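You operate a simulated robot arm through the tools that you are given. There is no shell and no other tool. Be economical: measure what you need, move in short steps, check, and stop when the job is done.

Carry out the task below with a simulated two-armed robot. There is one attempt and no reset: what you move stays moved.

Task
Put the white divider on the top of the cupboard away on the bench behind the yellow stops. Put the thread cone on the long table away on the middle shelf of the grey rack. Put the small blue crate on the long table away on the top of the crate table. Open the red drawer. The order is free. Set down upright: white divider, thread cone.
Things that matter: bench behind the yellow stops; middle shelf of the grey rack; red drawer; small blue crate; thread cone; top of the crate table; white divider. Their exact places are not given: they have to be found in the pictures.

Only the result counts: the job must be done as asked and must still hold three seconds after the hand-in. Knocking over, shifting, dropping, spilling or breaking anything else fails it.

Robot
Two 7-joint arms with fingered hands on one trunk, on a base that drives. Base frame: it is fixed to the floor where the robot stands at the start and does not move with it; the origin is under the middle of the robot, x ahead of it, y to its left, z up. Units: cm, rad, N and s.
The left shoulder is at the start at [3, 13.6, 120.5], the right one opposite. Places, roughly: bench behind the yellow stops (116x19 cm) [-208, -576, 88]; middle shelf of the grey rack [80, -100, 90]; red drawer [-140, 140, 40]; small blue crate [-75, 350, 75]; thread cone (10x10x14 cm) [-50, 360, 80]; top of the crate table [-660, -560, 80]; white divider (17x6x10 cm) [70, 10, 90]. Payload 5 kg a hand.
The TCP of each hand is the grasp point between the finger pads, 4.2 cm short of the fingertips. In the tool frame z runs along the fingers and y along their closing line. The gripper opens to 20.8 cm. The gripper's body begins 11.9 cm behind the TCP. The gripper is a hand of 4 fingers: y runs from the thumb to the fingers, the wrist lies at [0, 0, -33.2] in the tool frame, and closing takes about 1.5 s.
Orientation is that of the tool frame in the base frame, as a unit quaternion [x, y, z, w]. With the fingers straight down and closing along the base's y, the tool's x points along the base's -x, its y along +y and its z along -z.

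Tools
- The arms move only by the tool drive_tool. It takes "left_moves", "right_moves" or both (then of equal length, played together; a hand with none holds still); each is a list of rows, each a list of 7 numbers: the shift along the base's x, y, z in units of 50 mm (1.0 is 50 mm), then the turn, a rotation vector about the base's x, y, z in units of 6 degrees (1.0 is 6 degrees), then the gripper command, from -1 (shut) to 1 (fully open), values between in proportion. In form: [[x, y, z, ax, ay, az, claw], ...]. A call has 1 to 12 rows; each row shifts and turns the commanded pose from where the row before left it. A call with a number of a shift or a turn outside -1 to 1 is refused whole. A row lasts 0.2 s, in which the tool goes at most 5 cm and 0.15 rad; a call with a longer step from one row to the next is refused whole, and so is a gripper value outside its range. A pose out of reach is approached as far as the arm can. The call stops where the force on the tool passes 40 N (or 10 N more than at its start, if that is more) or the arm is blocked; 0.2 s more then pass. Each finger travels about 7.2 cm/s and halts on what it meets, pressing with about 31 N; the grip force reading is that of the motor and also rises with nothing between the fingers. The clock runs only during rows and for 0.2 s after the last one: add rows that do not move to give the fingers time. It gives the time, the measured TCP pose, the force on the tool (base axes), the opening and the grip force at its end, in the units of the frame above (readings bear some noise), with the torque about the TCP (base axes, N m) and any sound that the robot's microphone picked up, and new pictures: "views" is both (left out), scene, wrist or none (wrist: the cameras of the hands that moved).
- Cameras (640 x 400 px; columns grow to the right, rows downward): "scene" is now at [4.38, -0.76, 192.15]; the picture's right is [-0.12, -0.99, 0.00], its down [-0.82, 0.10, -0.57] and it looks along [0.57, -0.07, -0.82] (base axes); focal length 252 px, centre (320, 200). "left" rides on the left gripper at [-10.1, 0, -14.5] in its tool frame; the picture's right is [0.00, -1.00, 0.00], its down [0.82, 0.00, -0.57] and it looks along [0.57, 0.00, 0.82] (tool axes); focal length 261 px, centre (320, 200). "right" rides on the right gripper at [10.1, 0, -14.5] in its tool frame; the picture's right is [0.00, 1.00, 0.00], its down [-0.82, 0.00, -0.57] and it looks along [-0.57, 0.00, 0.82] (tool axes); focal length 261 px, centre (320, 200).
- move_column(by): slides the trunk up (or, below 0, down) by that many cm; the arms and the scene camera ride with it, the base frame stays. It gives what a move gives, with no picture.
- steer(legs): drives the robot by 1 to 6 legs, each [ahead, left, turn to the left] in cm, cm and rad, along the robot's own axes; the way and the turn of a leg run together, so that a leg with both is an arc; at most 150 cm and 3.142 rad a leg. The arms and the cameras ride along, it lands a little off, and it stops where it bumps. It gives what a move gives, and a new picture of the scene camera.
- grasp_type(shape, hand): the hand has 4 fingers and takes this shape, open, in about a second: jaw (thumb against the fingers, like two jaws); tri (thumb and two fingers); tip (a fingertip pinch); poke (one finger out to press); point (the index stretched); flat (the hand flat); cup (the hand cupped); fist (a fist). The gripper value then closes the fingers along that shape, each until it touches; the sizes above hold for jaw. It gives what a move gives, with no picture.
- head_to(pan, tilt): turns the head with the scene camera to pan (to the left, within 2.496 rad either way) and tilt (down, from -0.506 to 1.204), counted from straight ahead of the robot. It gives what a move gives, and a new picture of the scene camera.
- measure_at(camera, pixels): there is no depth. For up to 12 entries [column, row, z] of the newest picture of that camera ("zoom" is the newest enlarged one), the place [x, y] in the base frame at which the ray of that pixel passes the height z, good to about 0.2 cm. It takes no simulated time.
- zoom(camera, box): a new picture of the part [left, top, right, bottom] of that camera's present view, enlarged. It takes no simulated time.
- hand_in(): hands the job in; it is judged then, once.

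Go step by step. Measure first, check grasps and placings, and put right what went wrong. The budget is 110 turns and 260 pictures, counting those below and the enlarged ones. Unless the task says otherwise, let go and move clear before handing in, and close with one line.

The tools are called after "Emit:" by a JSON object that holds its "name" and its "arguments". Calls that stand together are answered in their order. drive_tool: Moves the arms, as the interface text tells. Its arguments: {"type":"object","properties":{"left_moves":{"type":"array"},"right_moves":{"type":"array"},"views":{"type":"string","enum":["both","scene","wrist","none"]}},"required":[]} The other tools are called the same way: move_column (by) slides the trunk up or down; grasp_type (shape, hand) gives the hand a shape; steer (legs) drives the base; head_to (pan, tilt) turns the head that bears the scene camera; measure_at (camera, pixels) gives the place at which the rays of pixels pass given heights; zoom (camera, box) takes an enlarged picture of a part of a camera's view; hand_in () hands the job in.

At the start:

```text
clock: 0.0
left_tool_pos: [38.06, 24.37, 116.82]
left_ee_rot: [0.0, 1.0, -0.001, 0.001]
left_wrist_force: [0.5, -0.1, -0.2]
left_moment: [0.03, 0.02, 0.01]
left_width: 20.78
left_grip_force: 0.1
left_shape: jaw
right_tool_pos: [73.74, -14.85, 113.1]
right_ee_rot: [0.0, 1.0, 0.0, 0.0]
right_wrist_force: [-0.3, -0.7, 0.3]
right_moment: [0.01, 0.03, -0.01]
right_width: 20.8
right_grip_force: 0.0
right_shape: jaw
trunk travel left (down, up): [-22.5, 26.5]
robot x, y, heading: [-0.17, 0.12, 0.0]
head pan, tilt: [-0.119, 0.963]
```

scene: 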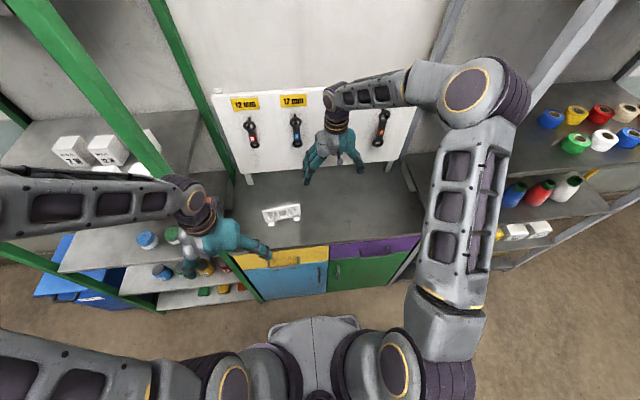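
right: 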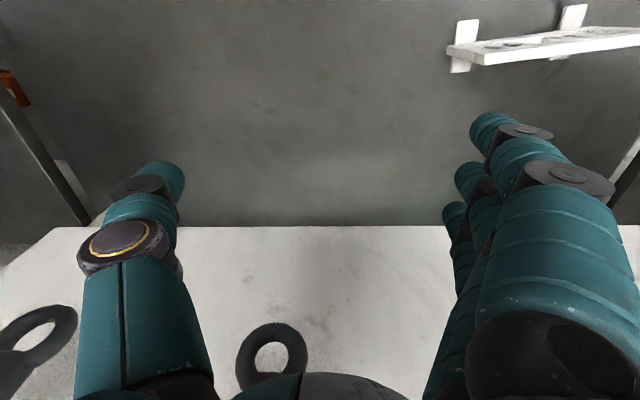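
left: 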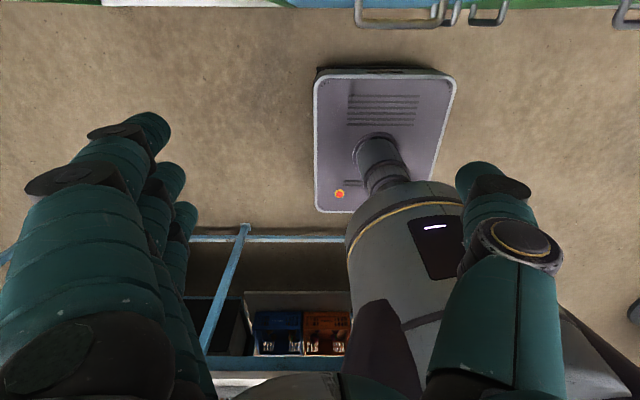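

The white divider sits on the cupboard top at about (282,214) in the scene picture. I will enlarge it and measure.

Emit:
{"name": "zoom", "arguments": {"camera": "scene", "box": [220, 160, 380, 260]}}

Emit:
{"name": "measure_at", "arguments": {"camera": "scene", "pixels": [[262, 211, 88], [299, 205, 88], [300, 220, 80], [266, 225, 80], [233, 250, 80], [425, 236, 80], [245, 185, 80]]}}

```text
4.00 times, centred on (300, 210) of scene
```

zoom: 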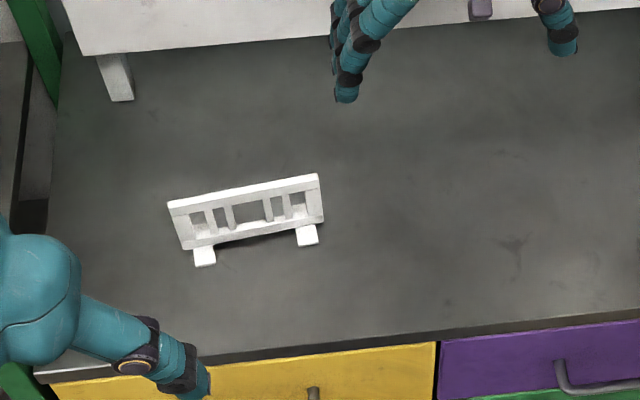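

```text
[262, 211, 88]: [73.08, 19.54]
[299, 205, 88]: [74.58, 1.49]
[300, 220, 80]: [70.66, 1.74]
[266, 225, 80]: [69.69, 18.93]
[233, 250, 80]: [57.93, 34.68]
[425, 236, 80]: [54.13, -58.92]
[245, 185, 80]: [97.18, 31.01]
```

The divider spans about y 1.5–19 at x≈72, standing on feet. Before moving I'll look around the room to plan a route.

Emit:
{"name": "head_to", "arguments": {"pan": 1.5, "tilt": 0.4}}

Emit:
{"name": "head_to", "arguments": {"pan": 2.49, "tilt": 0.4}}

Emit:
{"name": "head_to", "arguments": {"pan": -2.4, "tilt": 0.3}}

Emit:
{"name": "head_to", "arguments": {"pan": -1.2, "tilt": 0.5}}

```text
clock: 1.7
left_tool_pos: [37.94, 24.31, 116.76]
left_ee_rot: [0.0, 1.0, 0.0, 0.0]
left_wrist_force: [-0.1, 0.8, -0.5]
left_moment: [0.02, 0.01, 0.03]
left_width: 20.79
left_grip_force: 0.0
left_shape: jaw
right_tool_pos: [73.74, -14.76, 113.23]
right_ee_rot: [0.0, 1.0, 0.0, 0.0]
right_wrist_force: [0.0, 0.4, -0.4]
right_moment: [-0.03, 0.0, 0.0]
right_width: 20.76
right_grip_force: 0.0
right_shape: jaw
trunk travel left (down, up): [-22.5, 26.5]
robot x, y, heading: [0.18, -0.26, -0.001]
head pan, tilt: [1.499, 0.4]
```

scene: 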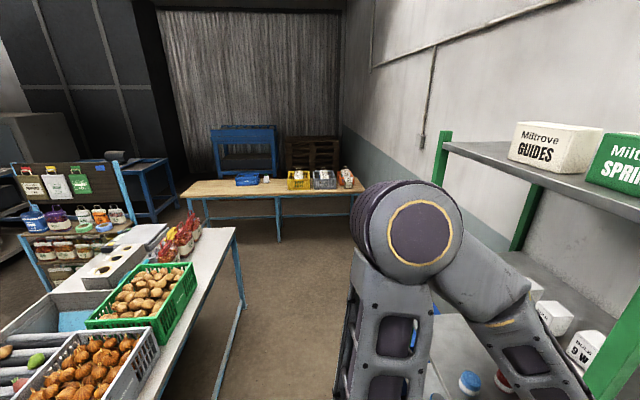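

```text
clock: 2.9
left_tool_pos: [38.12, 24.24, 116.78]
left_ee_rot: [0.0, 1.0, 0.001, 0.001]
left_wrist_force: [0.1, -0.5, 0.1]
left_moment: [0.01, 0.01, 0.02]
left_width: 20.75
left_grip_force: 0.0
left_shape: jaw
right_tool_pos: [73.63, -14.82, 113.17]
right_ee_rot: [-0.001, 1.0, 0.001, 0.0]
right_wrist_force: [-0.2, 0.2, -0.7]
right_moment: [-0.03, 0.0, 0.0]
right_width: 20.76
right_grip_force: 0.0
right_shape: jaw
trunk travel left (down, up): [-22.5, 26.5]
robot x, y, heading: [-0.33, 0.38, 0.002]
head pan, tilt: [2.491, 0.4]
```

scene: 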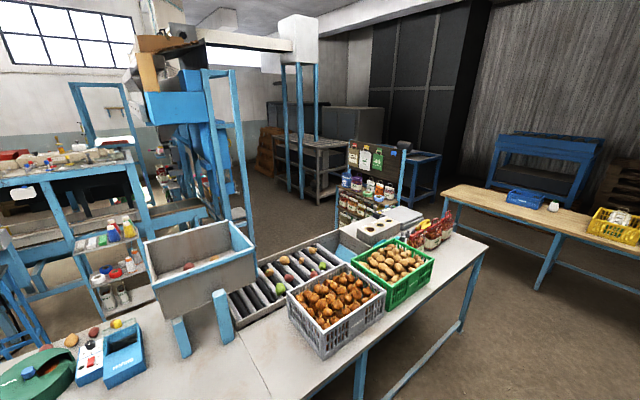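

```text
clock: 6.8
left_tool_pos: [38.25, 24.37, 116.8]
left_ee_rot: [0.0, 1.0, 0.0, 0.001]
left_wrist_force: [-0.1, -0.2, 0.4]
left_moment: [0.0, 0.02, 0.01]
left_width: 20.78
left_grip_force: 0.1
left_shape: jaw
right_tool_pos: [73.69, -14.75, 113.04]
right_ee_rot: [0.0, 1.0, -0.001, 0.0]
right_wrist_force: [0.9, -0.8, -0.5]
right_moment: [0.02, -0.04, 0.05]
right_width: 20.79
right_grip_force: 0.0
right_shape: jaw
trunk travel left (down, up): [-22.5, 26.5]
robot x, y, heading: [-0.06, 0.18, 0.001]
head pan, tilt: [-2.4, 0.3]
```

scene: 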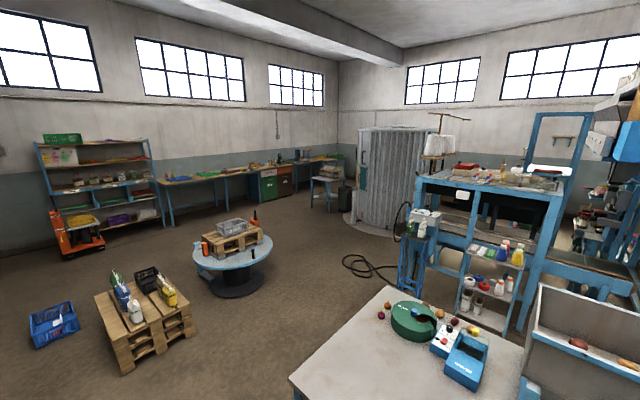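

```text
clock: 8.2
left_tool_pos: [38.11, 24.35, 116.81]
left_ee_rot: [0.0, 1.0, 0.0, 0.001]
left_wrist_force: [-0.1, -0.2, 0.5]
left_moment: [-0.04, 0.01, -0.02]
left_width: 20.78
left_grip_force: 0.0
left_shape: jaw
right_tool_pos: [73.75, -14.81, 113.27]
right_ee_rot: [0.0, 1.0, 0.0, 0.0]
right_wrist_force: [-0.1, -0.2, 1.2]
right_moment: [0.02, -0.01, 0.0]
right_width: 20.78
right_grip_force: 0.1
right_shape: jaw
trunk travel left (down, up): [-22.5, 26.5]
robot x, y, heading: [-0.09, 0.03, -0.003]
head pan, tilt: [-1.201, 0.499]
```

scene: 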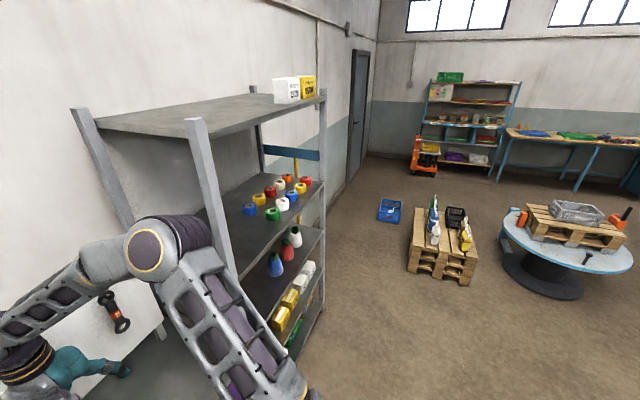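

The long table with the small blue crate and cone is at y≈350; the bench and crate table are in the far right corner. I'll look down-left at the area of the red drawer and the table behind me.

Emit:
{"name": "head_to", "arguments": {"pan": 2.3, "tilt": 0.8}}

Emit:
{"name": "measure_at", "arguments": {"camera": "scene", "pixels": [[320, 200, 78], [320, 100, 78], [320, 50, 78], [100, 200, 78], [550, 200, 0], [550, 300, 0]]}}

```text
clock: 11.1
left_tool_pos: [38.08, 24.33, 116.69]
left_ee_rot: [0.001, 1.0, 0.0, 0.001]
left_wrist_force: [-0.6, -0.3, -0.8]
left_moment: [0.01, 0.01, 0.0]
left_width: 20.78
left_grip_force: 0.1
left_shape: jaw
right_tool_pos: [73.79, -14.89, 113.22]
right_ee_rot: [0.0, 1.0, 0.0, -0.001]
right_wrist_force: [-0.1, 0.0, 0.0]
right_moment: [0.01, 0.0, -0.05]
right_width: 20.78
right_grip_force: 0.0
right_shape: jaw
trunk travel left (down, up): [-22.5, 26.5]
robot x, y, heading: [0.05, -0.04, 0.001]
head pan, tilt: [2.3, 0.799]
```

scene: 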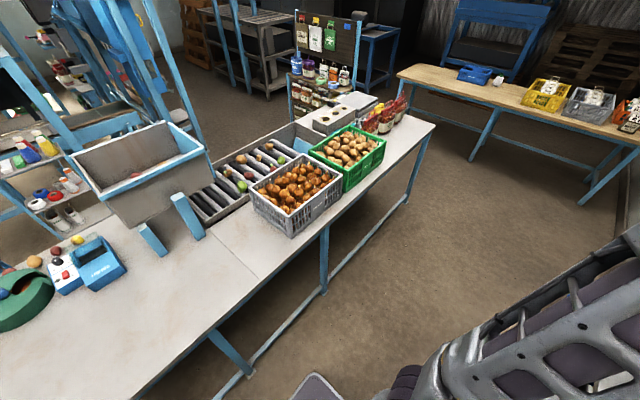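

```text
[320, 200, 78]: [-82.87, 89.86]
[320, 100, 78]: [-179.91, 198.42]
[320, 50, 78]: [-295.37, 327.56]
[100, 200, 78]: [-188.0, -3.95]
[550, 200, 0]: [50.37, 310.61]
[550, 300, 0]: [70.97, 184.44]
```

I'll enlarge the left wrist view's bottom, which looks back under the table, and measure the table edge.

Emit:
{"name": "zoom", "arguments": {"camera": "left", "box": [140, 200, 460, 400]}}

Emit:
{"name": "measure_at", "arguments": {"camera": "scene", "pixels": [[437, 126, 78], [330, 226, 78], [140, 397, 78], [405, 203, 0], [470, 160, 0], [243, 373, 0], [398, 72, 75], [620, 136, 75], [475, 75, 75], [498, 80, 75]]}}

```text
2.00 times, centred on (300, 300) of left
```

zoom: 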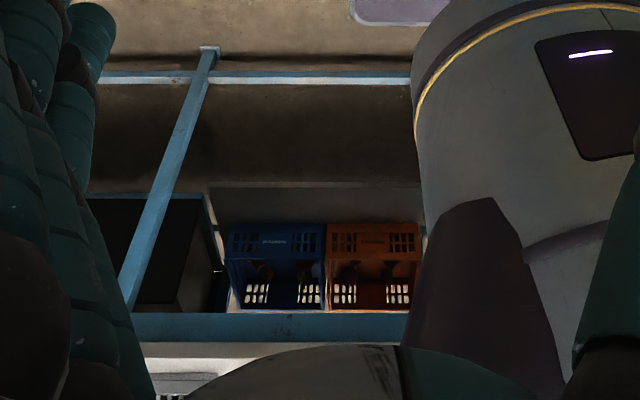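

```text
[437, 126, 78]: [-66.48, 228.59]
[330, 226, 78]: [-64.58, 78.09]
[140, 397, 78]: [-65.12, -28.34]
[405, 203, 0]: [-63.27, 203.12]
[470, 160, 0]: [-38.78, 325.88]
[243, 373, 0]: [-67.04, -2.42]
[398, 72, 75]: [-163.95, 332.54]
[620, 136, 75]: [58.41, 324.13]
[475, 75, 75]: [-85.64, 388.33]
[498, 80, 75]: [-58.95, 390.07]
```

Table behind has its front edge at x≈-65 (y up to 228), and the long table's front edge is at y≈330. I'll retract the right arm, then turn left and drive toward the long table.

Emit:
{"name": "drive_tool", "arguments": {"right_moves": [[-1, 0, 0.2, 0, 0, 0, 1], [-1, 0, 0.2, 0, 0, 0, 1], [-1, 0, 0.2, 0, 0, 0, 1], [-1, 0, 0.2, 0, 0, 0, 1], [-1, 0, 0, 0, 0, 0, 1], [-1, 0, 0, 0, 0, 0, 1], [-1, -0.5, 0, 0, 0, 0, 1], [0, -0.5, 0, 0, 0, 0, 1]], "views": "none"}}

Emit:
{"name": "steer", "arguments": {"legs": [[0, 0, 1.5708], [130, 0, 0], [130, 0, 0]]}}

Emit:
{"name": "head_to", "arguments": {"pan": 0.6, "tilt": 0.5}}

Emit:
{"name": "head_to", "arguments": {"pan": 2.0, "tilt": 0.5}}

```text
refused: row 1 steps farther than a row can; nothing moved
```

```text
clock: 13.4
left_tool_pos: [16.38, 42.05, 116.62]
left_ee_rot: [-0.311, 0.95, 0.001, 0.001]
left_wrist_force: [0.5, 0.2, 0.4]
left_moment: [-0.05, -0.03, -0.01]
left_width: 20.81
left_grip_force: 0.1
left_shape: jaw
right_tool_pos: [68.94, 29.76, 113.07]
right_ee_rot: [-0.302, 0.953, -0.014, -0.004]
right_wrist_force: [-2.1, -7.2, 2.1]
right_moment: [1.18, -0.27, 0.12]
right_width: 20.82
right_grip_force: 0.1
right_shape: jaw
trunk travel left (down, up): [-22.5, 26.5]
robot x, y, heading: [0.21, 0.08, 0.631]
head pan, tilt: [2.3, 0.799]
stopped in leg 1: the force on the tool passed its limit (the readings are from after the stop); the commanded pose is now the measured one
```

scene: 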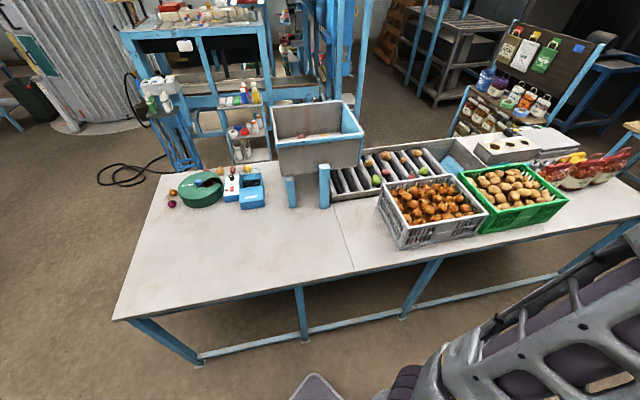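

```text
clock: 15.1
left_tool_pos: [16.48, 42.1, 116.76]
left_ee_rot: [-0.311, 0.95, 0.0, 0.001]
left_wrist_force: [0.1, -0.2, 0.1]
left_moment: [0.0, 0.01, 0.01]
left_width: 20.81
left_grip_force: 0.0
left_shape: jaw
right_tool_pos: [68.95, 29.71, 112.89]
right_ee_rot: [-0.302, 0.953, -0.012, -0.003]
right_wrist_force: [-2.3, -8.1, -0.1]
right_moment: [1.17, -0.23, 0.11]
right_width: 20.77
right_grip_force: 0.0
right_shape: jaw
trunk travel left (down, up): [-22.5, 26.5]
robot x, y, heading: [0.01, 0.2, 0.633]
head pan, tilt: [0.6, 0.499]
```

scene: 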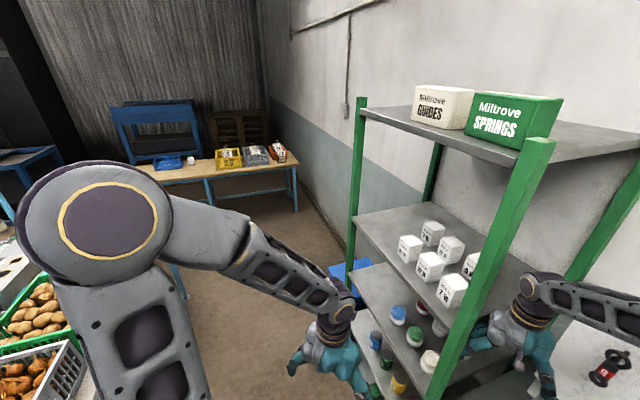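

```text
clock: 16.7
left_tool_pos: [16.42, 42.02, 116.76]
left_ee_rot: [-0.311, 0.95, 0.001, 0.001]
left_wrist_force: [-0.4, 0.4, -0.2]
left_moment: [-0.01, 0.01, -0.04]
left_width: 20.77
left_grip_force: 0.1
left_shape: jaw
right_tool_pos: [68.83, 29.69, 112.91]
right_ee_rot: [-0.303, 0.953, -0.012, -0.003]
right_wrist_force: [-1.3, -7.9, -0.8]
right_moment: [1.19, -0.21, 0.11]
right_width: 20.76
right_grip_force: 0.0
right_shape: jaw
trunk travel left (down, up): [-22.5, 26.5]
robot x, y, heading: [0.36, 0.23, 0.631]
head pan, tilt: [2.0, 0.499]
```

scene: 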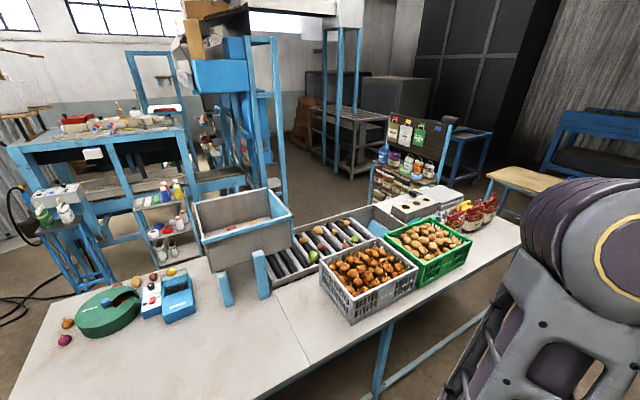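

The retraction was refused for row length and the extended right hand lightly touched the green post (force about 8 N); nothing appears displaced. I turn back first.

Emit:
{"name": "steer", "arguments": {"legs": [[0, 0, -0.5]]}}

```text
clock: 18.5
left_tool_pos: [34.74, 28.92, 116.75]
left_ee_rot: [-0.064, 0.998, 0.0, 0.0]
left_wrist_force: [-0.5, -0.9, 0.5]
left_moment: [0.08, 0.04, 0.0]
left_width: 20.79
left_grip_force: 0.1
left_shape: jaw
right_tool_pos: [74.8, -6.98, 112.98]
right_ee_rot: [-0.057, 0.998, -0.011, -0.007]
right_wrist_force: [0.3, -0.9, -0.4]
right_moment: [0.11, 0.04, -0.05]
right_width: 20.81
right_grip_force: 0.0
right_shape: jaw
trunk travel left (down, up): [-22.5, 26.5]
robot x, y, heading: [0.45, 0.04, 0.127]
head pan, tilt: [2.0, 0.499]
```

scene: 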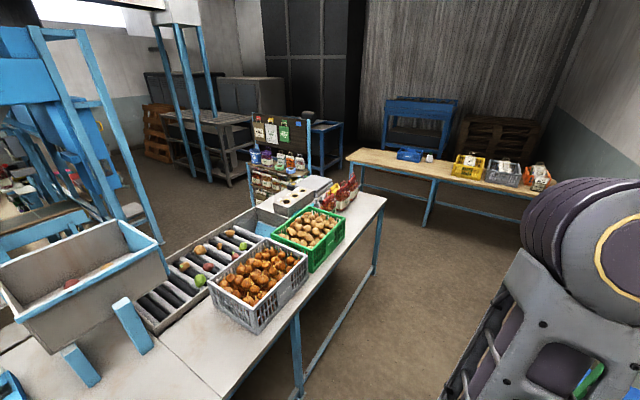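

Free now. I retract the right hand in smaller rows.

Emit:
{"name": "drive_tool", "arguments": {"right_moves": [[-0.9, -0.2, 0, 0, 0, 0, 1], [-0.9, -0.3, 0, 0, 0, 0, 1], [-0.9, -0.3, 0, 0, 0, 0, 1], [-0.9, -0.3, 0, 0, 0, 0, 1], [-0.9, -0.3, 0, 0, 0, 0, 1], [-0.9, -0.3, 0, 0, 0, 0, 1], [-0.9, -0.3, 0, 0, 0, 0, 1], [-0.6, -0.3, 0, 0, 0, 0, 1], [0, -0.3, 0.5, 0, 0, 0, 1]], "views": "none"}}

```text
clock: 20.5
left_tool_pos: [34.57, 29.01, 116.62]
left_ee_rot: [-0.065, 0.998, 0.0, 0.001]
left_wrist_force: [-0.6, -1.2, 0.2]
left_moment: [0.03, -0.1, 0.0]
left_width: 20.8
left_grip_force: 0.0
left_shape: jaw
right_tool_pos: [40.35, -20.04, 115.46]
right_ee_rot: [-0.058, 0.998, -0.01, -0.006]
right_wrist_force: [-1.0, -0.5, -0.4]
right_moment: [0.04, -0.1, 0.03]
right_width: 20.8
right_grip_force: 0.0
right_shape: jaw
trunk travel left (down, up): [-22.5, 26.5]
robot x, y, heading: [-0.01, -0.04, 0.135]
head pan, tilt: [2.0, 0.499]
```

Right hand is retracted. Back up slightly, turn left to face +y, and drive toward the long table.

Emit:
{"name": "steer", "arguments": {"legs": [[-8, 0, 0], [0, 0, 1.436], [130, 0, 0], [120, 0, 0]]}}

```text
clock: 36.8
left_tool_pos: [-33.94, 284.73, 116.67]
left_ee_rot: [0.717, -0.697, -0.001, 0.0]
left_wrist_force: [0.4, -0.6, 0.3]
left_moment: [-0.03, -0.03, 0.0]
left_width: 20.78
left_grip_force: 0.2
left_shape: jaw
right_tool_pos: [15.47, 285.44, 115.56]
right_ee_rot: [0.711, -0.703, 0.013, -0.002]
right_wrist_force: [-0.4, 0.2, -1.1]
right_moment: [-0.01, 0.01, -0.01]
right_width: 20.8
right_grip_force: 0.0
right_shape: jaw
trunk travel left (down, up): [-22.5, 26.5]
robot x, y, heading: [-8.38, 247.4, 1.596]
head pan, tilt: [2.0, 0.499]
```

scene: 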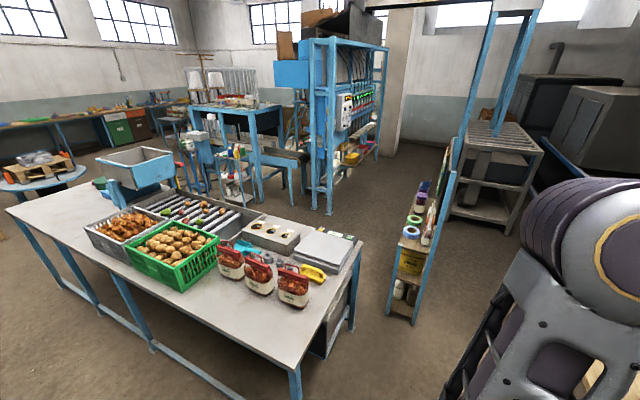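

Arrived at (-8,247). I move ahead and strafe left to face the crate and cone, then look down at the table.

Emit:
{"name": "steer", "arguments": {"legs": [[36, 0, -0.025], [0, 54, 0]]}}

Emit:
{"name": "head_to", "arguments": {"pan": 0.0, "tilt": 0.9}}

Emit:
{"name": "head_to", "arguments": {"pan": 2.3, "tilt": 0.75}}

```text
clock: 41.8
left_tool_pos: [-86.08, 322.04, 116.67]
left_ee_rot: [-0.705, 0.709, 0.0, 0.001]
left_wrist_force: [-0.8, 0.3, 0.3]
left_moment: [0.05, -0.09, 0.01]
left_width: 20.82
left_grip_force: 0.1
left_shape: jaw
right_tool_pos: [-36.7, 321.28, 115.53]
right_ee_rot: [-0.699, 0.715, -0.013, 0.002]
right_wrist_force: [0.2, -0.5, -0.3]
right_moment: [-0.02, -0.04, -0.01]
right_width: 20.8
right_grip_force: 0.1
right_shape: jaw
trunk travel left (down, up): [-22.5, 26.5]
robot x, y, heading: [-61.91, 283.81, 1.56]
head pan, tilt: [2.0, 0.499]
```

scene: 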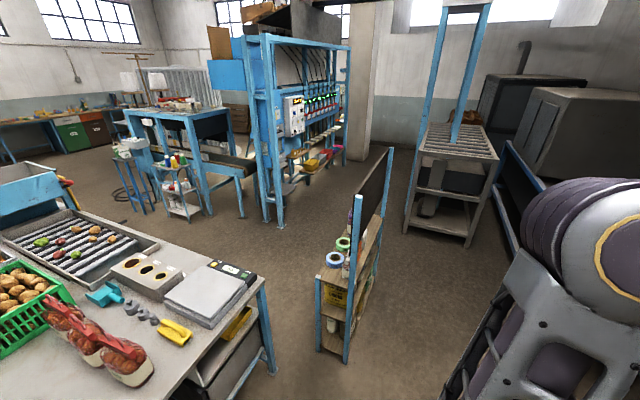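

```text
clock: 43.7
left_tool_pos: [-86.03, 322.1, 116.79]
left_ee_rot: [-0.705, 0.709, 0.001, 0.0]
left_wrist_force: [-0.5, 0.6, -0.3]
left_moment: [-0.01, 0.0, 0.04]
left_width: 20.8
left_grip_force: 0.1
left_shape: jaw
right_tool_pos: [-36.62, 321.22, 115.52]
right_ee_rot: [-0.7, 0.714, -0.012, 0.002]
right_wrist_force: [-0.1, 0.4, 0.6]
right_moment: [0.01, -0.01, 0.0]
right_width: 20.81
right_grip_force: 0.1
right_shape: jaw
trunk travel left (down, up): [-22.5, 26.5]
robot x, y, heading: [-61.82, 283.99, 1.563]
head pan, tilt: [0.0, 0.901]
```

scene: 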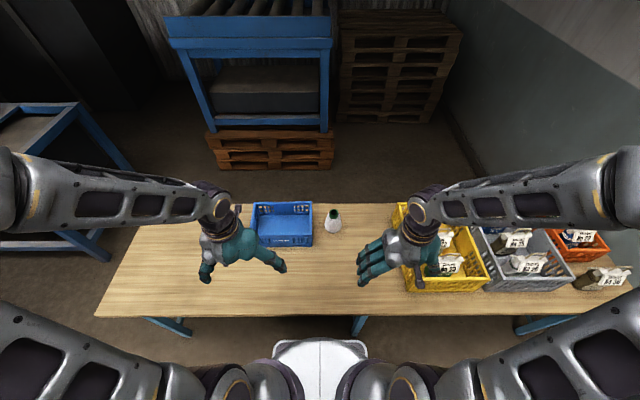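

```text
clock: 45.8
left_tool_pos: [-85.88, 322.13, 116.64]
left_ee_rot: [-0.705, 0.709, 0.001, 0.001]
left_wrist_force: [0.3, -0.1, 1.5]
left_moment: [0.03, 0.01, 0.01]
left_width: 20.79
left_grip_force: 0.1
left_shape: jaw
right_tool_pos: [-36.62, 321.32, 115.47]
right_ee_rot: [-0.699, 0.715, -0.012, 0.002]
right_wrist_force: [-0.3, 0.0, -0.1]
right_moment: [-0.03, 0.0, 0.0]
right_width: 20.83
right_grip_force: 0.1
right_shape: jaw
trunk travel left (down, up): [-22.5, 26.5]
robot x, y, heading: [-61.83, 284.03, 1.568]
head pan, tilt: [2.3, 0.75]
```

scene: 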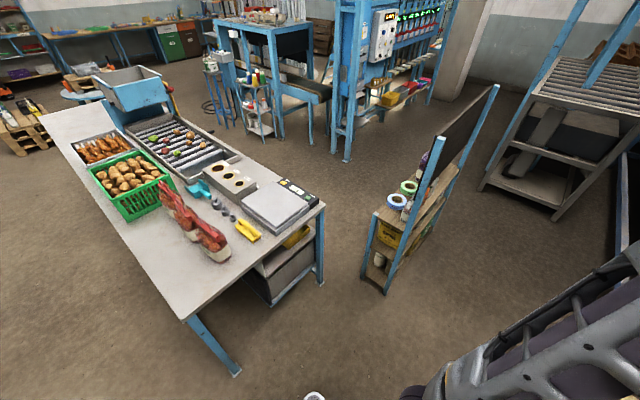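

The crate at (282,225) and cone at (333,221) are right ahead in the pan-0 view. Return there and measure.

Emit:
{"name": "head_to", "arguments": {"pan": 0.0, "tilt": 0.95}}

Emit:
{"name": "zoom", "arguments": {"camera": "scene", "box": [220, 160, 380, 260]}}

Emit:
{"name": "zoom", "arguments": {"camera": "left", "box": [0, 0, 640, 400]}}

```text
clock: 48.0
left_tool_pos: [-86.06, 322.09, 116.73]
left_ee_rot: [-0.705, 0.709, 0.002, 0.0]
left_wrist_force: [0.3, 1.0, 0.4]
left_moment: [-0.03, 0.01, -0.02]
left_width: 20.81
left_grip_force: 0.0
left_shape: jaw
right_tool_pos: [-36.61, 321.28, 115.7]
right_ee_rot: [-0.699, 0.715, -0.013, 0.002]
right_wrist_force: [0.7, -0.6, 0.8]
right_moment: [-0.01, -0.03, 0.0]
right_width: 20.77
right_grip_force: 0.0
right_shape: jaw
trunk travel left (down, up): [-22.5, 26.5]
robot x, y, heading: [-62.24, 283.99, 1.57]
head pan, tilt: [0.0, 0.949]
```

scene: 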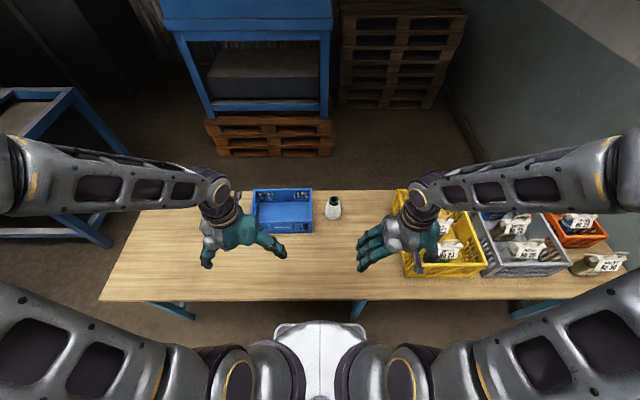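

```text
4.00 times, centred on (300, 210) of scene
```

zoom: 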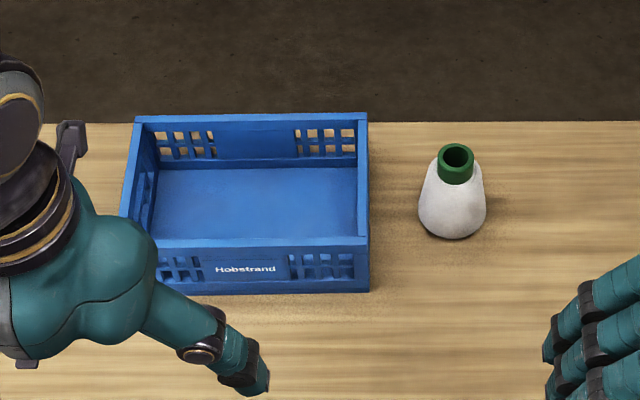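

```text
1.00 times, centred on (320, 200) of left
```

zoom: 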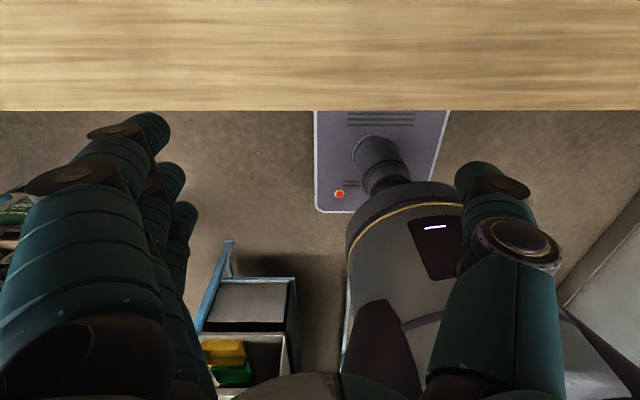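

Crate is seen in zoom with outer rim corners (135,115),(367,112),(369,240),(120,240) and front bottom (370,293); cone base bottom at (453,238), top (456,157). I measure them.

Emit:
{"name": "measure_at", "arguments": {"camera": "zoom", "pixels": [[369, 292, 73], [369, 292, 75], [369, 242, 83], [369, 242, 86], [367, 114, 83], [367, 114, 86], [136, 116, 83], [122, 242, 83], [455, 158, 87], [455, 158, 89], [453, 238, 73], [453, 238, 75]]}}

Emit:
{"name": "measure_at", "arguments": {"camera": "scene", "pixels": [[135, 191, 73], [100, 299, 73], [390, 191, 73], [390, 299, 73]]}}

```text
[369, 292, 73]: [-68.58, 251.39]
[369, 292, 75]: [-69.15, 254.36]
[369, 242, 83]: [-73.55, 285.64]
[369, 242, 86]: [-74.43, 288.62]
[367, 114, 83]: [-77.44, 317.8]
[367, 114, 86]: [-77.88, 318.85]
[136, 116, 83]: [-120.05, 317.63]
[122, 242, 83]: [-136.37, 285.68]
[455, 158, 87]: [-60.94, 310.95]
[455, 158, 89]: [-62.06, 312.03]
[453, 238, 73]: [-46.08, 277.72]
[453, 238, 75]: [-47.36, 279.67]
```

```text
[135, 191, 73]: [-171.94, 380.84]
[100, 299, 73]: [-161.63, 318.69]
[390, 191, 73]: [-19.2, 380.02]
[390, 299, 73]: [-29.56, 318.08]
```

That used the newest zoom (left camera); I convert to scene pixels (220+x/4, 160+y/4) instead.

Emit:
{"name": "measure_at", "arguments": {"camera": "scene", "pixels": [[312.25, 233, 73], [312.25, 233, 75], [312.25, 220.5, 82], [312.25, 220.5, 85], [311.75, 188.5, 82], [254, 189, 82], [250.5, 220.5, 82], [333.75, 199.5, 87], [333.75, 199.5, 89], [333.25, 219.5, 73], [325, 213, 75], [341, 213, 75]]}}

```text
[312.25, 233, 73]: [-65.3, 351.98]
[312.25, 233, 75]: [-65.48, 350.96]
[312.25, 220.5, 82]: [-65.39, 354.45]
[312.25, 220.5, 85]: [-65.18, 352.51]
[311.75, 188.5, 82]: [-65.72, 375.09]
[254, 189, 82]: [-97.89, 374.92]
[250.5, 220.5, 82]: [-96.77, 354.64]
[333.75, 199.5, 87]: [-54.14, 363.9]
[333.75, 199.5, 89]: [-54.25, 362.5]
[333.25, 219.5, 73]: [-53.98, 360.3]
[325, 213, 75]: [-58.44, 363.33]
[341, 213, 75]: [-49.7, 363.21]
```

Crate: x −97…−65, y ~352–373, top ~z 84; cone centre ≈(−54,364), table about z 73–74. I'll take the cone with the left hand approached low and forward (suited to the shelf), so I first shift the robot right 28 cm.

Emit:
{"name": "steer", "arguments": {"legs": [[0, -28, 0]]}}

```text
clock: 49.9
left_tool_pos: [-57.57, 321.99, 116.79]
left_ee_rot: [-0.703, 0.711, 0.001, -0.001]
left_wrist_force: [0.8, -1.3, 0.1]
left_moment: [0.04, 0.12, 0.01]
left_width: 20.81
left_grip_force: 0.1
left_shape: jaw
right_tool_pos: [-8.12, 320.9, 115.43]
right_ee_rot: [-0.697, 0.717, -0.013, 0.002]
right_wrist_force: [0.6, 0.4, -0.5]
right_moment: [0.02, 0.08, 0.0]
right_width: 20.81
right_grip_force: 0.2
right_shape: jaw
trunk travel left (down, up): [-22.5, 26.5]
robot x, y, heading: [-33.59, 283.36, 1.56]
head pan, tilt: [0.0, 0.949]
```

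scene: 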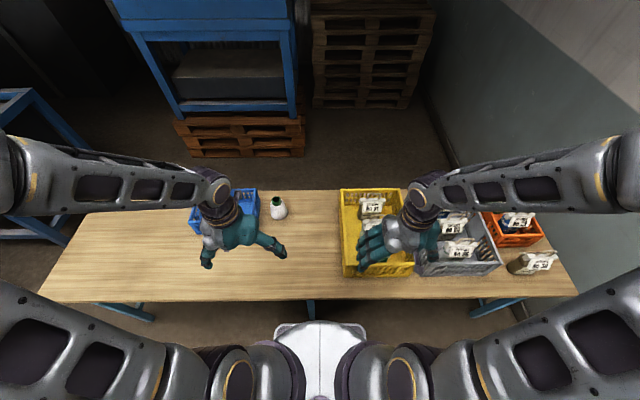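

Cone is now at (278,207). I tilt the left hand 60° forward while moving it ahead, staying high.

Emit:
{"name": "drive_tool", "arguments": {"left_moves": [[0, 0.5, 0, 1, 0, 0, 0.3], [0, 0.5, 0, 1, 0, 0, 0.3], [0, 0.5, 0, 1, 0, 0, 0.3], [0, 0.5, 0, 1, 0, 0, 0.3], [0, 0.5, 0, 1, 0, 0, 0.3], [0, 0.5, 0, 1, 0, 0, 0.3], [0, 0.5, 0, 1, 0, 0, 0.3], [0, 0.5, 0, 1, 0, 0, 0.3], [0, 0.3, 0, 1, 0, 0, 0.3], [0, 0.3, 0, 1, 0, 0, 0.3]]}}

Emit:
{"name": "zoom", "arguments": {"camera": "scene", "box": [200, 160, 360, 260]}}

```text
clock: 52.1
left_tool_pos: [-57.84, 334.57, 116.94]
left_ee_rot: [-0.683, 0.695, 0.161, 0.158]
left_wrist_force: [-1.2, 0.5, -0.3]
left_moment: [0.02, -0.05, -0.01]
left_width: 13.51
left_grip_force: 0.1
left_shape: jaw
left hand out of reach, approached as far as the arm can: row 3, 4, 5, 6, 7, 8, 9, 10
right_tool_pos: [-8.21, 320.92, 115.53]
right_ee_rot: [-0.698, 0.716, -0.013, 0.002]
right_wrist_force: [0.4, -0.6, 0.1]
right_moment: [0.0, -0.02, 0.01]
right_width: 20.8
right_grip_force: 0.2
right_shape: jaw
trunk travel left (down, up): [-22.5, 26.5]
robot x, y, heading: [-33.43, 283.52, 1.559]
head pan, tilt: [0.0, 0.949]
```

scene: 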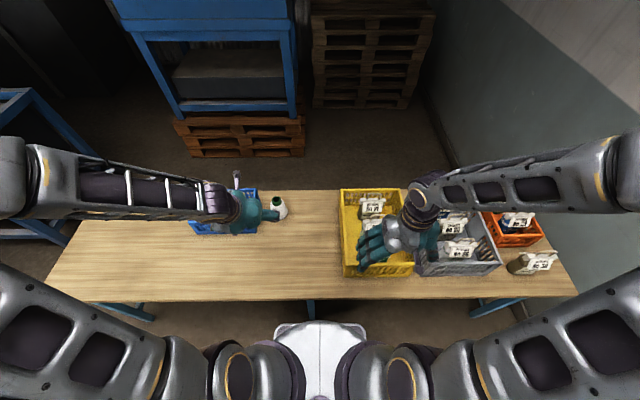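
left: 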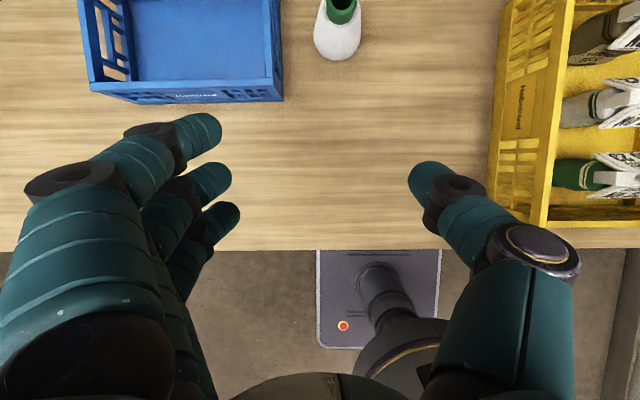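

```text
4.00 times, centred on (280, 210) of scene
```

zoom: 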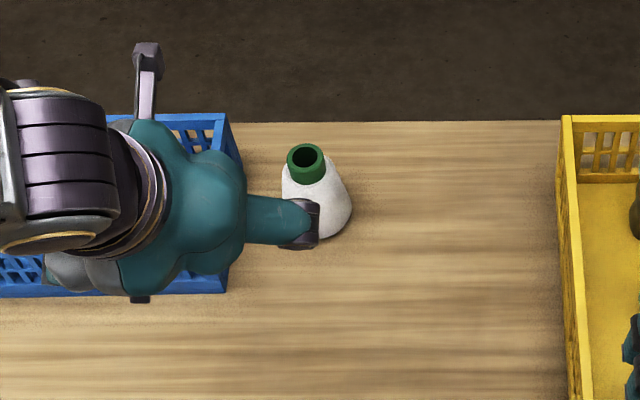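

Tilt stalled near 26° from straight down at this height. I'll lower the hand in the free space before the cone and see whether the tilt can go on.

Emit:
{"name": "drive_tool", "arguments": {"left_moves": [[0, 0, -0.8, 0, 0, 0, 0.3], [0, 0, -0.8, 0, 0, 0, 0.3], [0, 0, -0.8, 0, 0, 0, 0.3], [0, 0, -0.8, 0, 0, 0, 0.3], [0, 0, -0.6, 0, 0, 0, 0.3], [0, 0, 0, 0, 0, 0, 0.3]]}}

```text
clock: 53.5
left_tool_pos: [-57.58, 334.6, 116.31]
left_ee_rot: [-0.684, 0.695, 0.157, 0.156]
left_wrist_force: [0.3, -0.4, 0.4]
left_moment: [-0.02, 0.05, 0.04]
left_width: 13.56
left_grip_force: 0.0
left_shape: jaw
left hand out of reach, approached as far as the arm can: row 1, 2, 3, 4, 5
right_tool_pos: [-8.12, 320.79, 115.59]
right_ee_rot: [-0.698, 0.716, -0.013, 0.002]
right_wrist_force: [0.2, -0.1, -0.9]
right_moment: [0.03, 0.03, -0.05]
right_width: 20.82
right_grip_force: 0.1
right_shape: jaw
trunk travel left (down, up): [-22.5, 26.5]
robot x, y, heading: [-33.44, 283.8, 1.557]
head pan, tilt: [0.0, 0.949]
```

scene: 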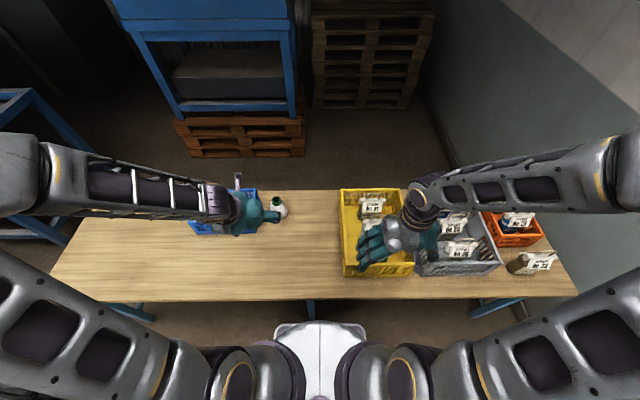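
left: 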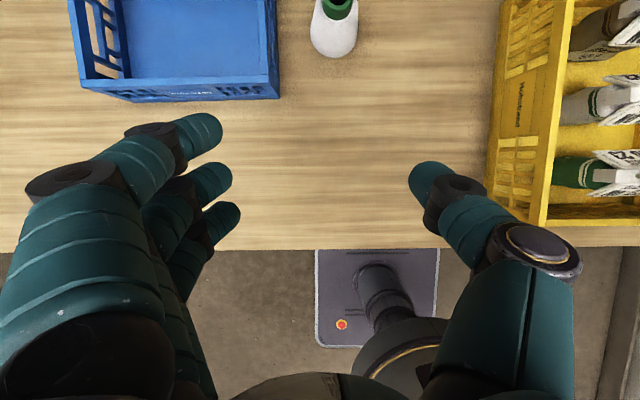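

Row 6 wasn't flagged, so I test small pure moves: first lowering with a slight un-tilt.

Emit:
{"name": "drive_tool", "arguments": {"left_moves": [[0, 0, 0, -0.5, 0, 0, 0.3], [0, 0, -0.5, 0, 0, 0, 0.3], [0, 0, -0.5, 0, 0, 0, 0.3], [0, 0, -0.5, 0, 0, 0, 0.3], [0, 0, -0.5, 0, 0, 0, 0.3], [0, 0, -0.5, 0, 0, 0, 0.3], [0, 0, 0, 0.5, 0, 0, 0.3], [0, 0, 0, 0.5, 0, 0, 0.3]], "views": "none"}}

```text
clock: 55.3
left_tool_pos: [-57.7, 334.57, 113.55]
left_ee_rot: [-0.687, 0.698, 0.143, 0.139]
left_wrist_force: [-0.8, 0.0, -0.2]
left_moment: [0.0, 0.02, 0.0]
left_width: 13.51
left_grip_force: 0.0
left_shape: jaw
left hand out of reach, approached as far as the arm can: row 3, 4, 5, 6, 7, 8
right_tool_pos: [-8.16, 320.92, 115.62]
right_ee_rot: [-0.698, 0.716, -0.013, 0.001]
right_wrist_force: [-0.5, 0.5, -0.4]
right_moment: [-0.02, -0.01, -0.03]
right_width: 20.79
right_grip_force: 0.0
right_shape: jaw
trunk travel left (down, up): [-22.5, 26.5]
robot x, y, heading: [-33.55, 283.64, 1.558]
head pan, tilt: [0.0, 0.949]
```

Tilt limit seems tied to the folded arm. I extend the hand forward (well above the crate and cone, z 113) and try tilting there.

Emit:
{"name": "drive_tool", "arguments": {"left_moves": [[0, 0.8, 0.2, 0, 0, 0, 0.3], [0, 0.8, 0.2, 0, 0, 0, 0.3], [0, 0.8, 0, 0, 0, 0, 0.3], [0, 0.8, 0, 0, 0, 0, 0.3], [0, 0.8, 0, 0, 0, 0, 0.3], [0, 0.8, 0, 0, 0, 0, 0.3], [0, 0, 0, 1, 0, 0, 0.3], [0, 0, 0, 1, 0, 0, 0.3], [0, 0, 0, 1, 0, 0, 0.3], [0, 0, 0, 1, 0, 0, 0.3]], "views": "none"}}

```text
clock: 57.5
left_tool_pos: [-57.47, 358.37, 115.68]
left_ee_rot: [-0.644, 0.652, 0.286, 0.279]
left_wrist_force: [-0.1, -0.3, 1.7]
left_moment: [-0.02, 0.03, 0.01]
left_width: 13.52
left_grip_force: 0.1
left_shape: jaw
right_tool_pos: [-8.27, 320.96, 115.53]
right_ee_rot: [-0.699, 0.715, -0.013, 0.002]
right_wrist_force: [-0.4, -0.4, 0.0]
right_moment: [0.0, -0.04, 0.02]
right_width: 20.79
right_grip_force: 0.1
right_shape: jaw
trunk travel left (down, up): [-22.5, 26.5]
robot x, y, heading: [-33.59, 283.64, 1.559]
head pan, tilt: [0.0, 0.949]
```

Extended, the tilt works (now 47°). Add two more steps of tilt and back the base off 16 cm so the whole approach happens in extended posture.

Emit:
{"name": "drive_tool", "arguments": {"left_moves": [[0, 0, 0, 1, 0, 0, 0.3], [0, 0, 0, 1, 0, 0, 0.3]], "views": "none"}}

Emit:
{"name": "steer", "arguments": {"legs": [[-16, 0, 0]]}}

Emit:
{"name": "zoom", "arguments": {"camera": "left", "box": [0, 0, 640, 400]}}

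```text
clock: 58.1
left_tool_pos: [-57.48, 358.71, 115.62]
left_ee_rot: [-0.611, 0.62, 0.351, 0.345]
left_wrist_force: [-0.9, -0.2, 0.2]
left_moment: [-0.04, -0.02, 0.03]
left_width: 13.5
left_grip_force: 0.0
left_shape: jaw
right_tool_pos: [-8.32, 320.94, 115.47]
right_ee_rot: [-0.698, 0.716, -0.013, 0.001]
right_wrist_force: [-0.5, 1.0, 0.2]
right_moment: [-0.08, -0.03, 0.01]
right_width: 20.8
right_grip_force: 0.0
right_shape: jaw
trunk travel left (down, up): [-22.5, 26.5]
robot x, y, heading: [-33.57, 283.61, 1.558]
head pan, tilt: [0.0, 0.949]
```

```text
clock: 59.5
left_tool_pos: [-57.63, 342.25, 115.65]
left_ee_rot: [-0.611, 0.62, 0.352, 0.345]
left_wrist_force: [-0.3, -1.2, 0.9]
left_moment: [0.05, 0.03, 0.02]
left_width: 13.51
left_grip_force: 0.1
left_shape: jaw
right_tool_pos: [-8.34, 304.58, 115.57]
right_ee_rot: [-0.697, 0.717, -0.013, 0.002]
right_wrist_force: [-0.5, -0.8, 0.3]
right_moment: [0.19, -0.01, 0.05]
right_width: 20.78
right_grip_force: 0.2
right_shape: jaw
trunk travel left (down, up): [-22.5, 26.5]
robot x, y, heading: [-33.78, 267.38, 1.56]
head pan, tilt: [0.0, 0.949]
```

scene: 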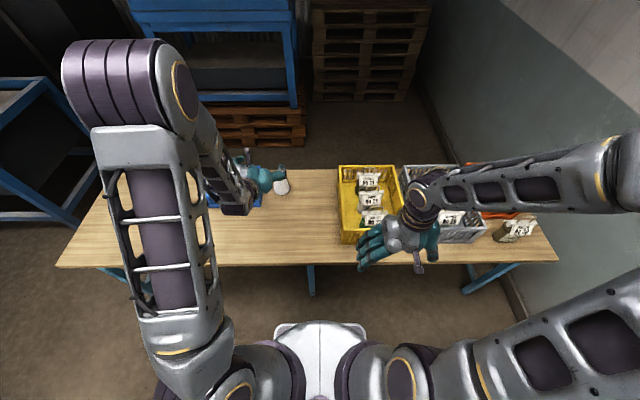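

```text
1.00 times, centred on (320, 200) of left
```

zoom: 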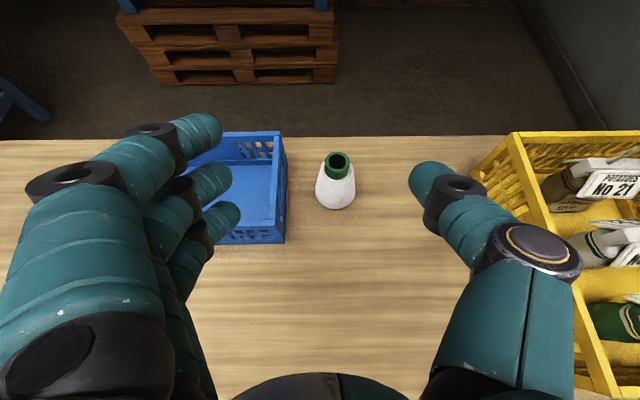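

From the wrist view the cone top is at (338,160) and base front at (336,209). I measure to fix its position by combining with the scene view.

Emit:
{"name": "measure_at", "arguments": {"camera": "left", "pixels": [[339, 160, 87], [339, 160, 89], [336, 209, 73], [336, 209, 75], [286, 242, 73], [286, 242, 75], [282, 132, 84]]}}

```text
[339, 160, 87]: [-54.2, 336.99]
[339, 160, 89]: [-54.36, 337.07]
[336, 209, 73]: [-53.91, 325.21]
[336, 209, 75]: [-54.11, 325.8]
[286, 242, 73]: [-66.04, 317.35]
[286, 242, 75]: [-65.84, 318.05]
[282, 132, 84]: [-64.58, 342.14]
```

Emit:
{"name": "measure_at", "arguments": {"camera": "zoom", "pixels": [[339, 160, 87], [339, 160, 89], [336, 209, 73], [336, 209, 75], [286, 242, 73], [286, 242, 75], [282, 132, 84]]}}

```text
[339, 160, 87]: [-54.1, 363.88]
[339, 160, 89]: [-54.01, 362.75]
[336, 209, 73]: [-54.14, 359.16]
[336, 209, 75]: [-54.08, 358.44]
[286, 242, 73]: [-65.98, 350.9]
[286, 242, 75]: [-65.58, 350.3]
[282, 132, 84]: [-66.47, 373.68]
```

Both cameras agree: cone at (−54.1, 363.9), top z≈87, table z≈73. Lower the left hand to a pre-grasp at y 350, z 82.5.

Emit:
{"name": "drive_tool", "arguments": {"left_moves": [[0.1, 0.22, -0.94, 0, 0, 0, 0.3], [0.1, 0.22, -0.94, 0, 0, 0, 0.3], [0.1, 0.22, -0.94, 0, 0, 0, 0.3], [0.1, 0.22, -0.94, 0, 0, 0, 0.3], [0.1, 0.22, -0.94, 0, 0, 0, 0.3], [0.1, 0.22, -0.94, 0, 0, 0, 0.3], [0.1, 0.22, -0.94, 0, 0, 0, 0.3]]}}

```text
clock: 61.1
left_tool_pos: [-53.78, 350.43, 83.85]
left_ee_rot: [-0.606, 0.618, 0.359, 0.349]
left_wrist_force: [0.2, 5.0, 37.3]
left_moment: [0.93, 3.35, -0.46]
left_width: 13.54
left_grip_force: 0.0
left_shape: jaw
right_tool_pos: [-8.2, 304.41, 115.74]
right_ee_rot: [-0.697, 0.717, -0.012, 0.003]
right_wrist_force: [-0.3, -1.4, -0.7]
right_moment: [0.21, 0.04, 0.02]
right_width: 20.8
right_grip_force: 0.0
right_shape: jaw
trunk travel left (down, up): [-22.5, 26.5]
robot x, y, heading: [-34.0, 267.62, 1.558]
head pan, tilt: [0.0, 0.949]
```

scene: 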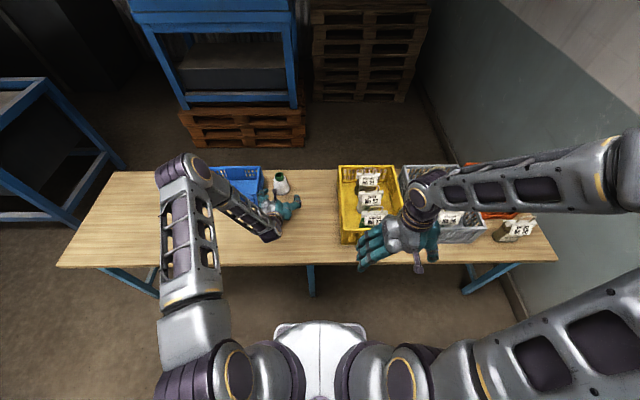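
left: 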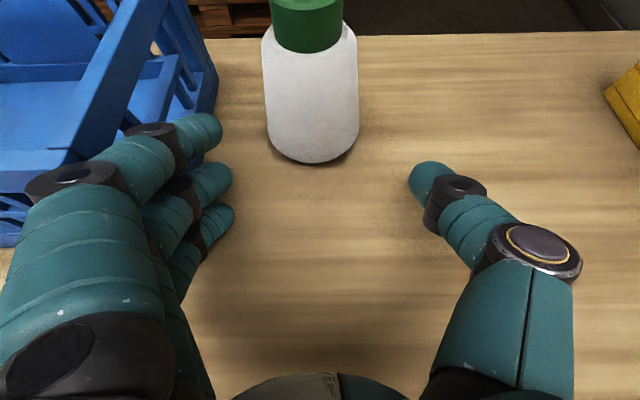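

A 37 N upward force with moment indicates contact on the finger side (−x). I look closer before moving.

Emit:
{"name": "zoom", "arguments": {"camera": "scene", "box": [200, 150, 340, 237]}}

```text
4.57 times, centred on (270, 194) of scene
```

zoom: 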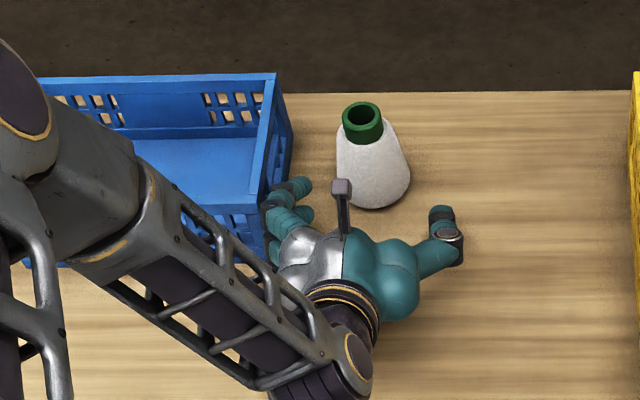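

The fingers are at the crate's front right corner, so the upper contact was with the crate edge or table there. I lift back up, narrow the opening, and shift right a little.

Emit:
{"name": "drive_tool", "arguments": {"left_moves": [[0, 0, 0.4, 0, 0, 0, 0.3], [0.3, 0, 0.4, 0, 0, 0, 0.05], [0, 0, 0.2, 0, 0, 0, 0.05], [0, 0, 0, 0, 0, 0, 0.05], [0, 0, 0, 0, 0, 0, 0.05]]}}

Emit:
{"name": "zoom", "arguments": {"camera": "scene", "box": [200, 150, 340, 237]}}

```text
clock: 62.4
left_tool_pos: [-52.38, 350.11, 87.7]
left_ee_rot: [-0.611, 0.62, 0.352, 0.344]
left_wrist_force: [-0.1, 0.6, 0.2]
left_moment: [0.01, 0.03, -0.01]
left_width: 11.05
left_grip_force: 0.1
left_shape: jaw
right_tool_pos: [-8.46, 304.73, 115.48]
right_ee_rot: [-0.697, 0.717, -0.013, 0.002]
right_wrist_force: [1.0, 0.2, 0.4]
right_moment: [-0.02, -0.03, 0.02]
right_width: 20.8
right_grip_force: 0.0
right_shape: jaw
trunk travel left (down, up): [-22.5, 26.5]
robot x, y, heading: [-33.95, 267.77, 1.556]
head pan, tilt: [0.0, 0.949]
```

scene: 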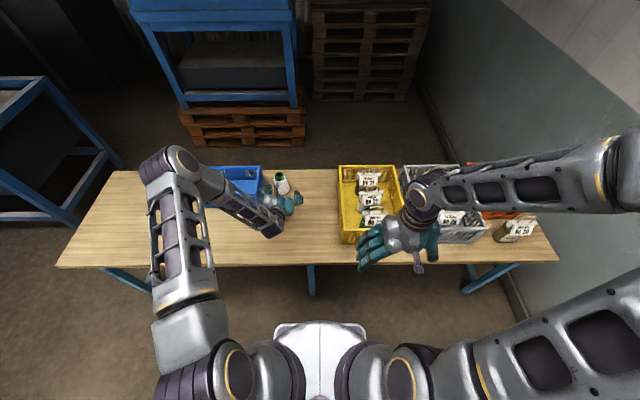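
left: 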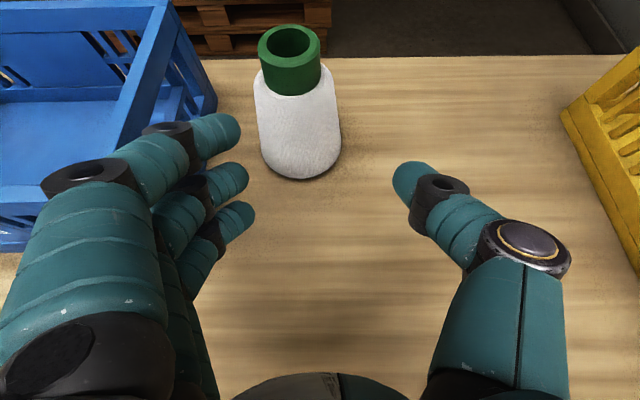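

```text
4.57 times, centred on (270, 194) of scene
```

zoom: 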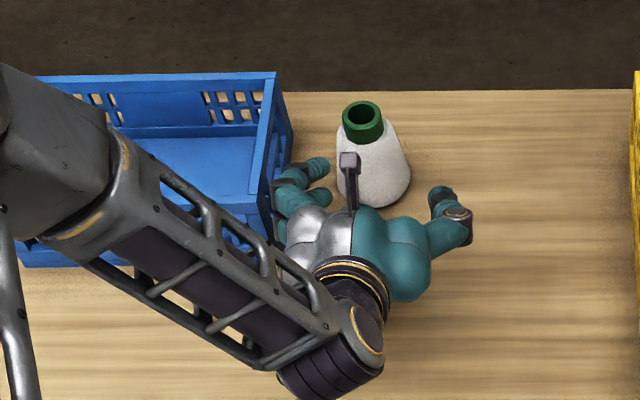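

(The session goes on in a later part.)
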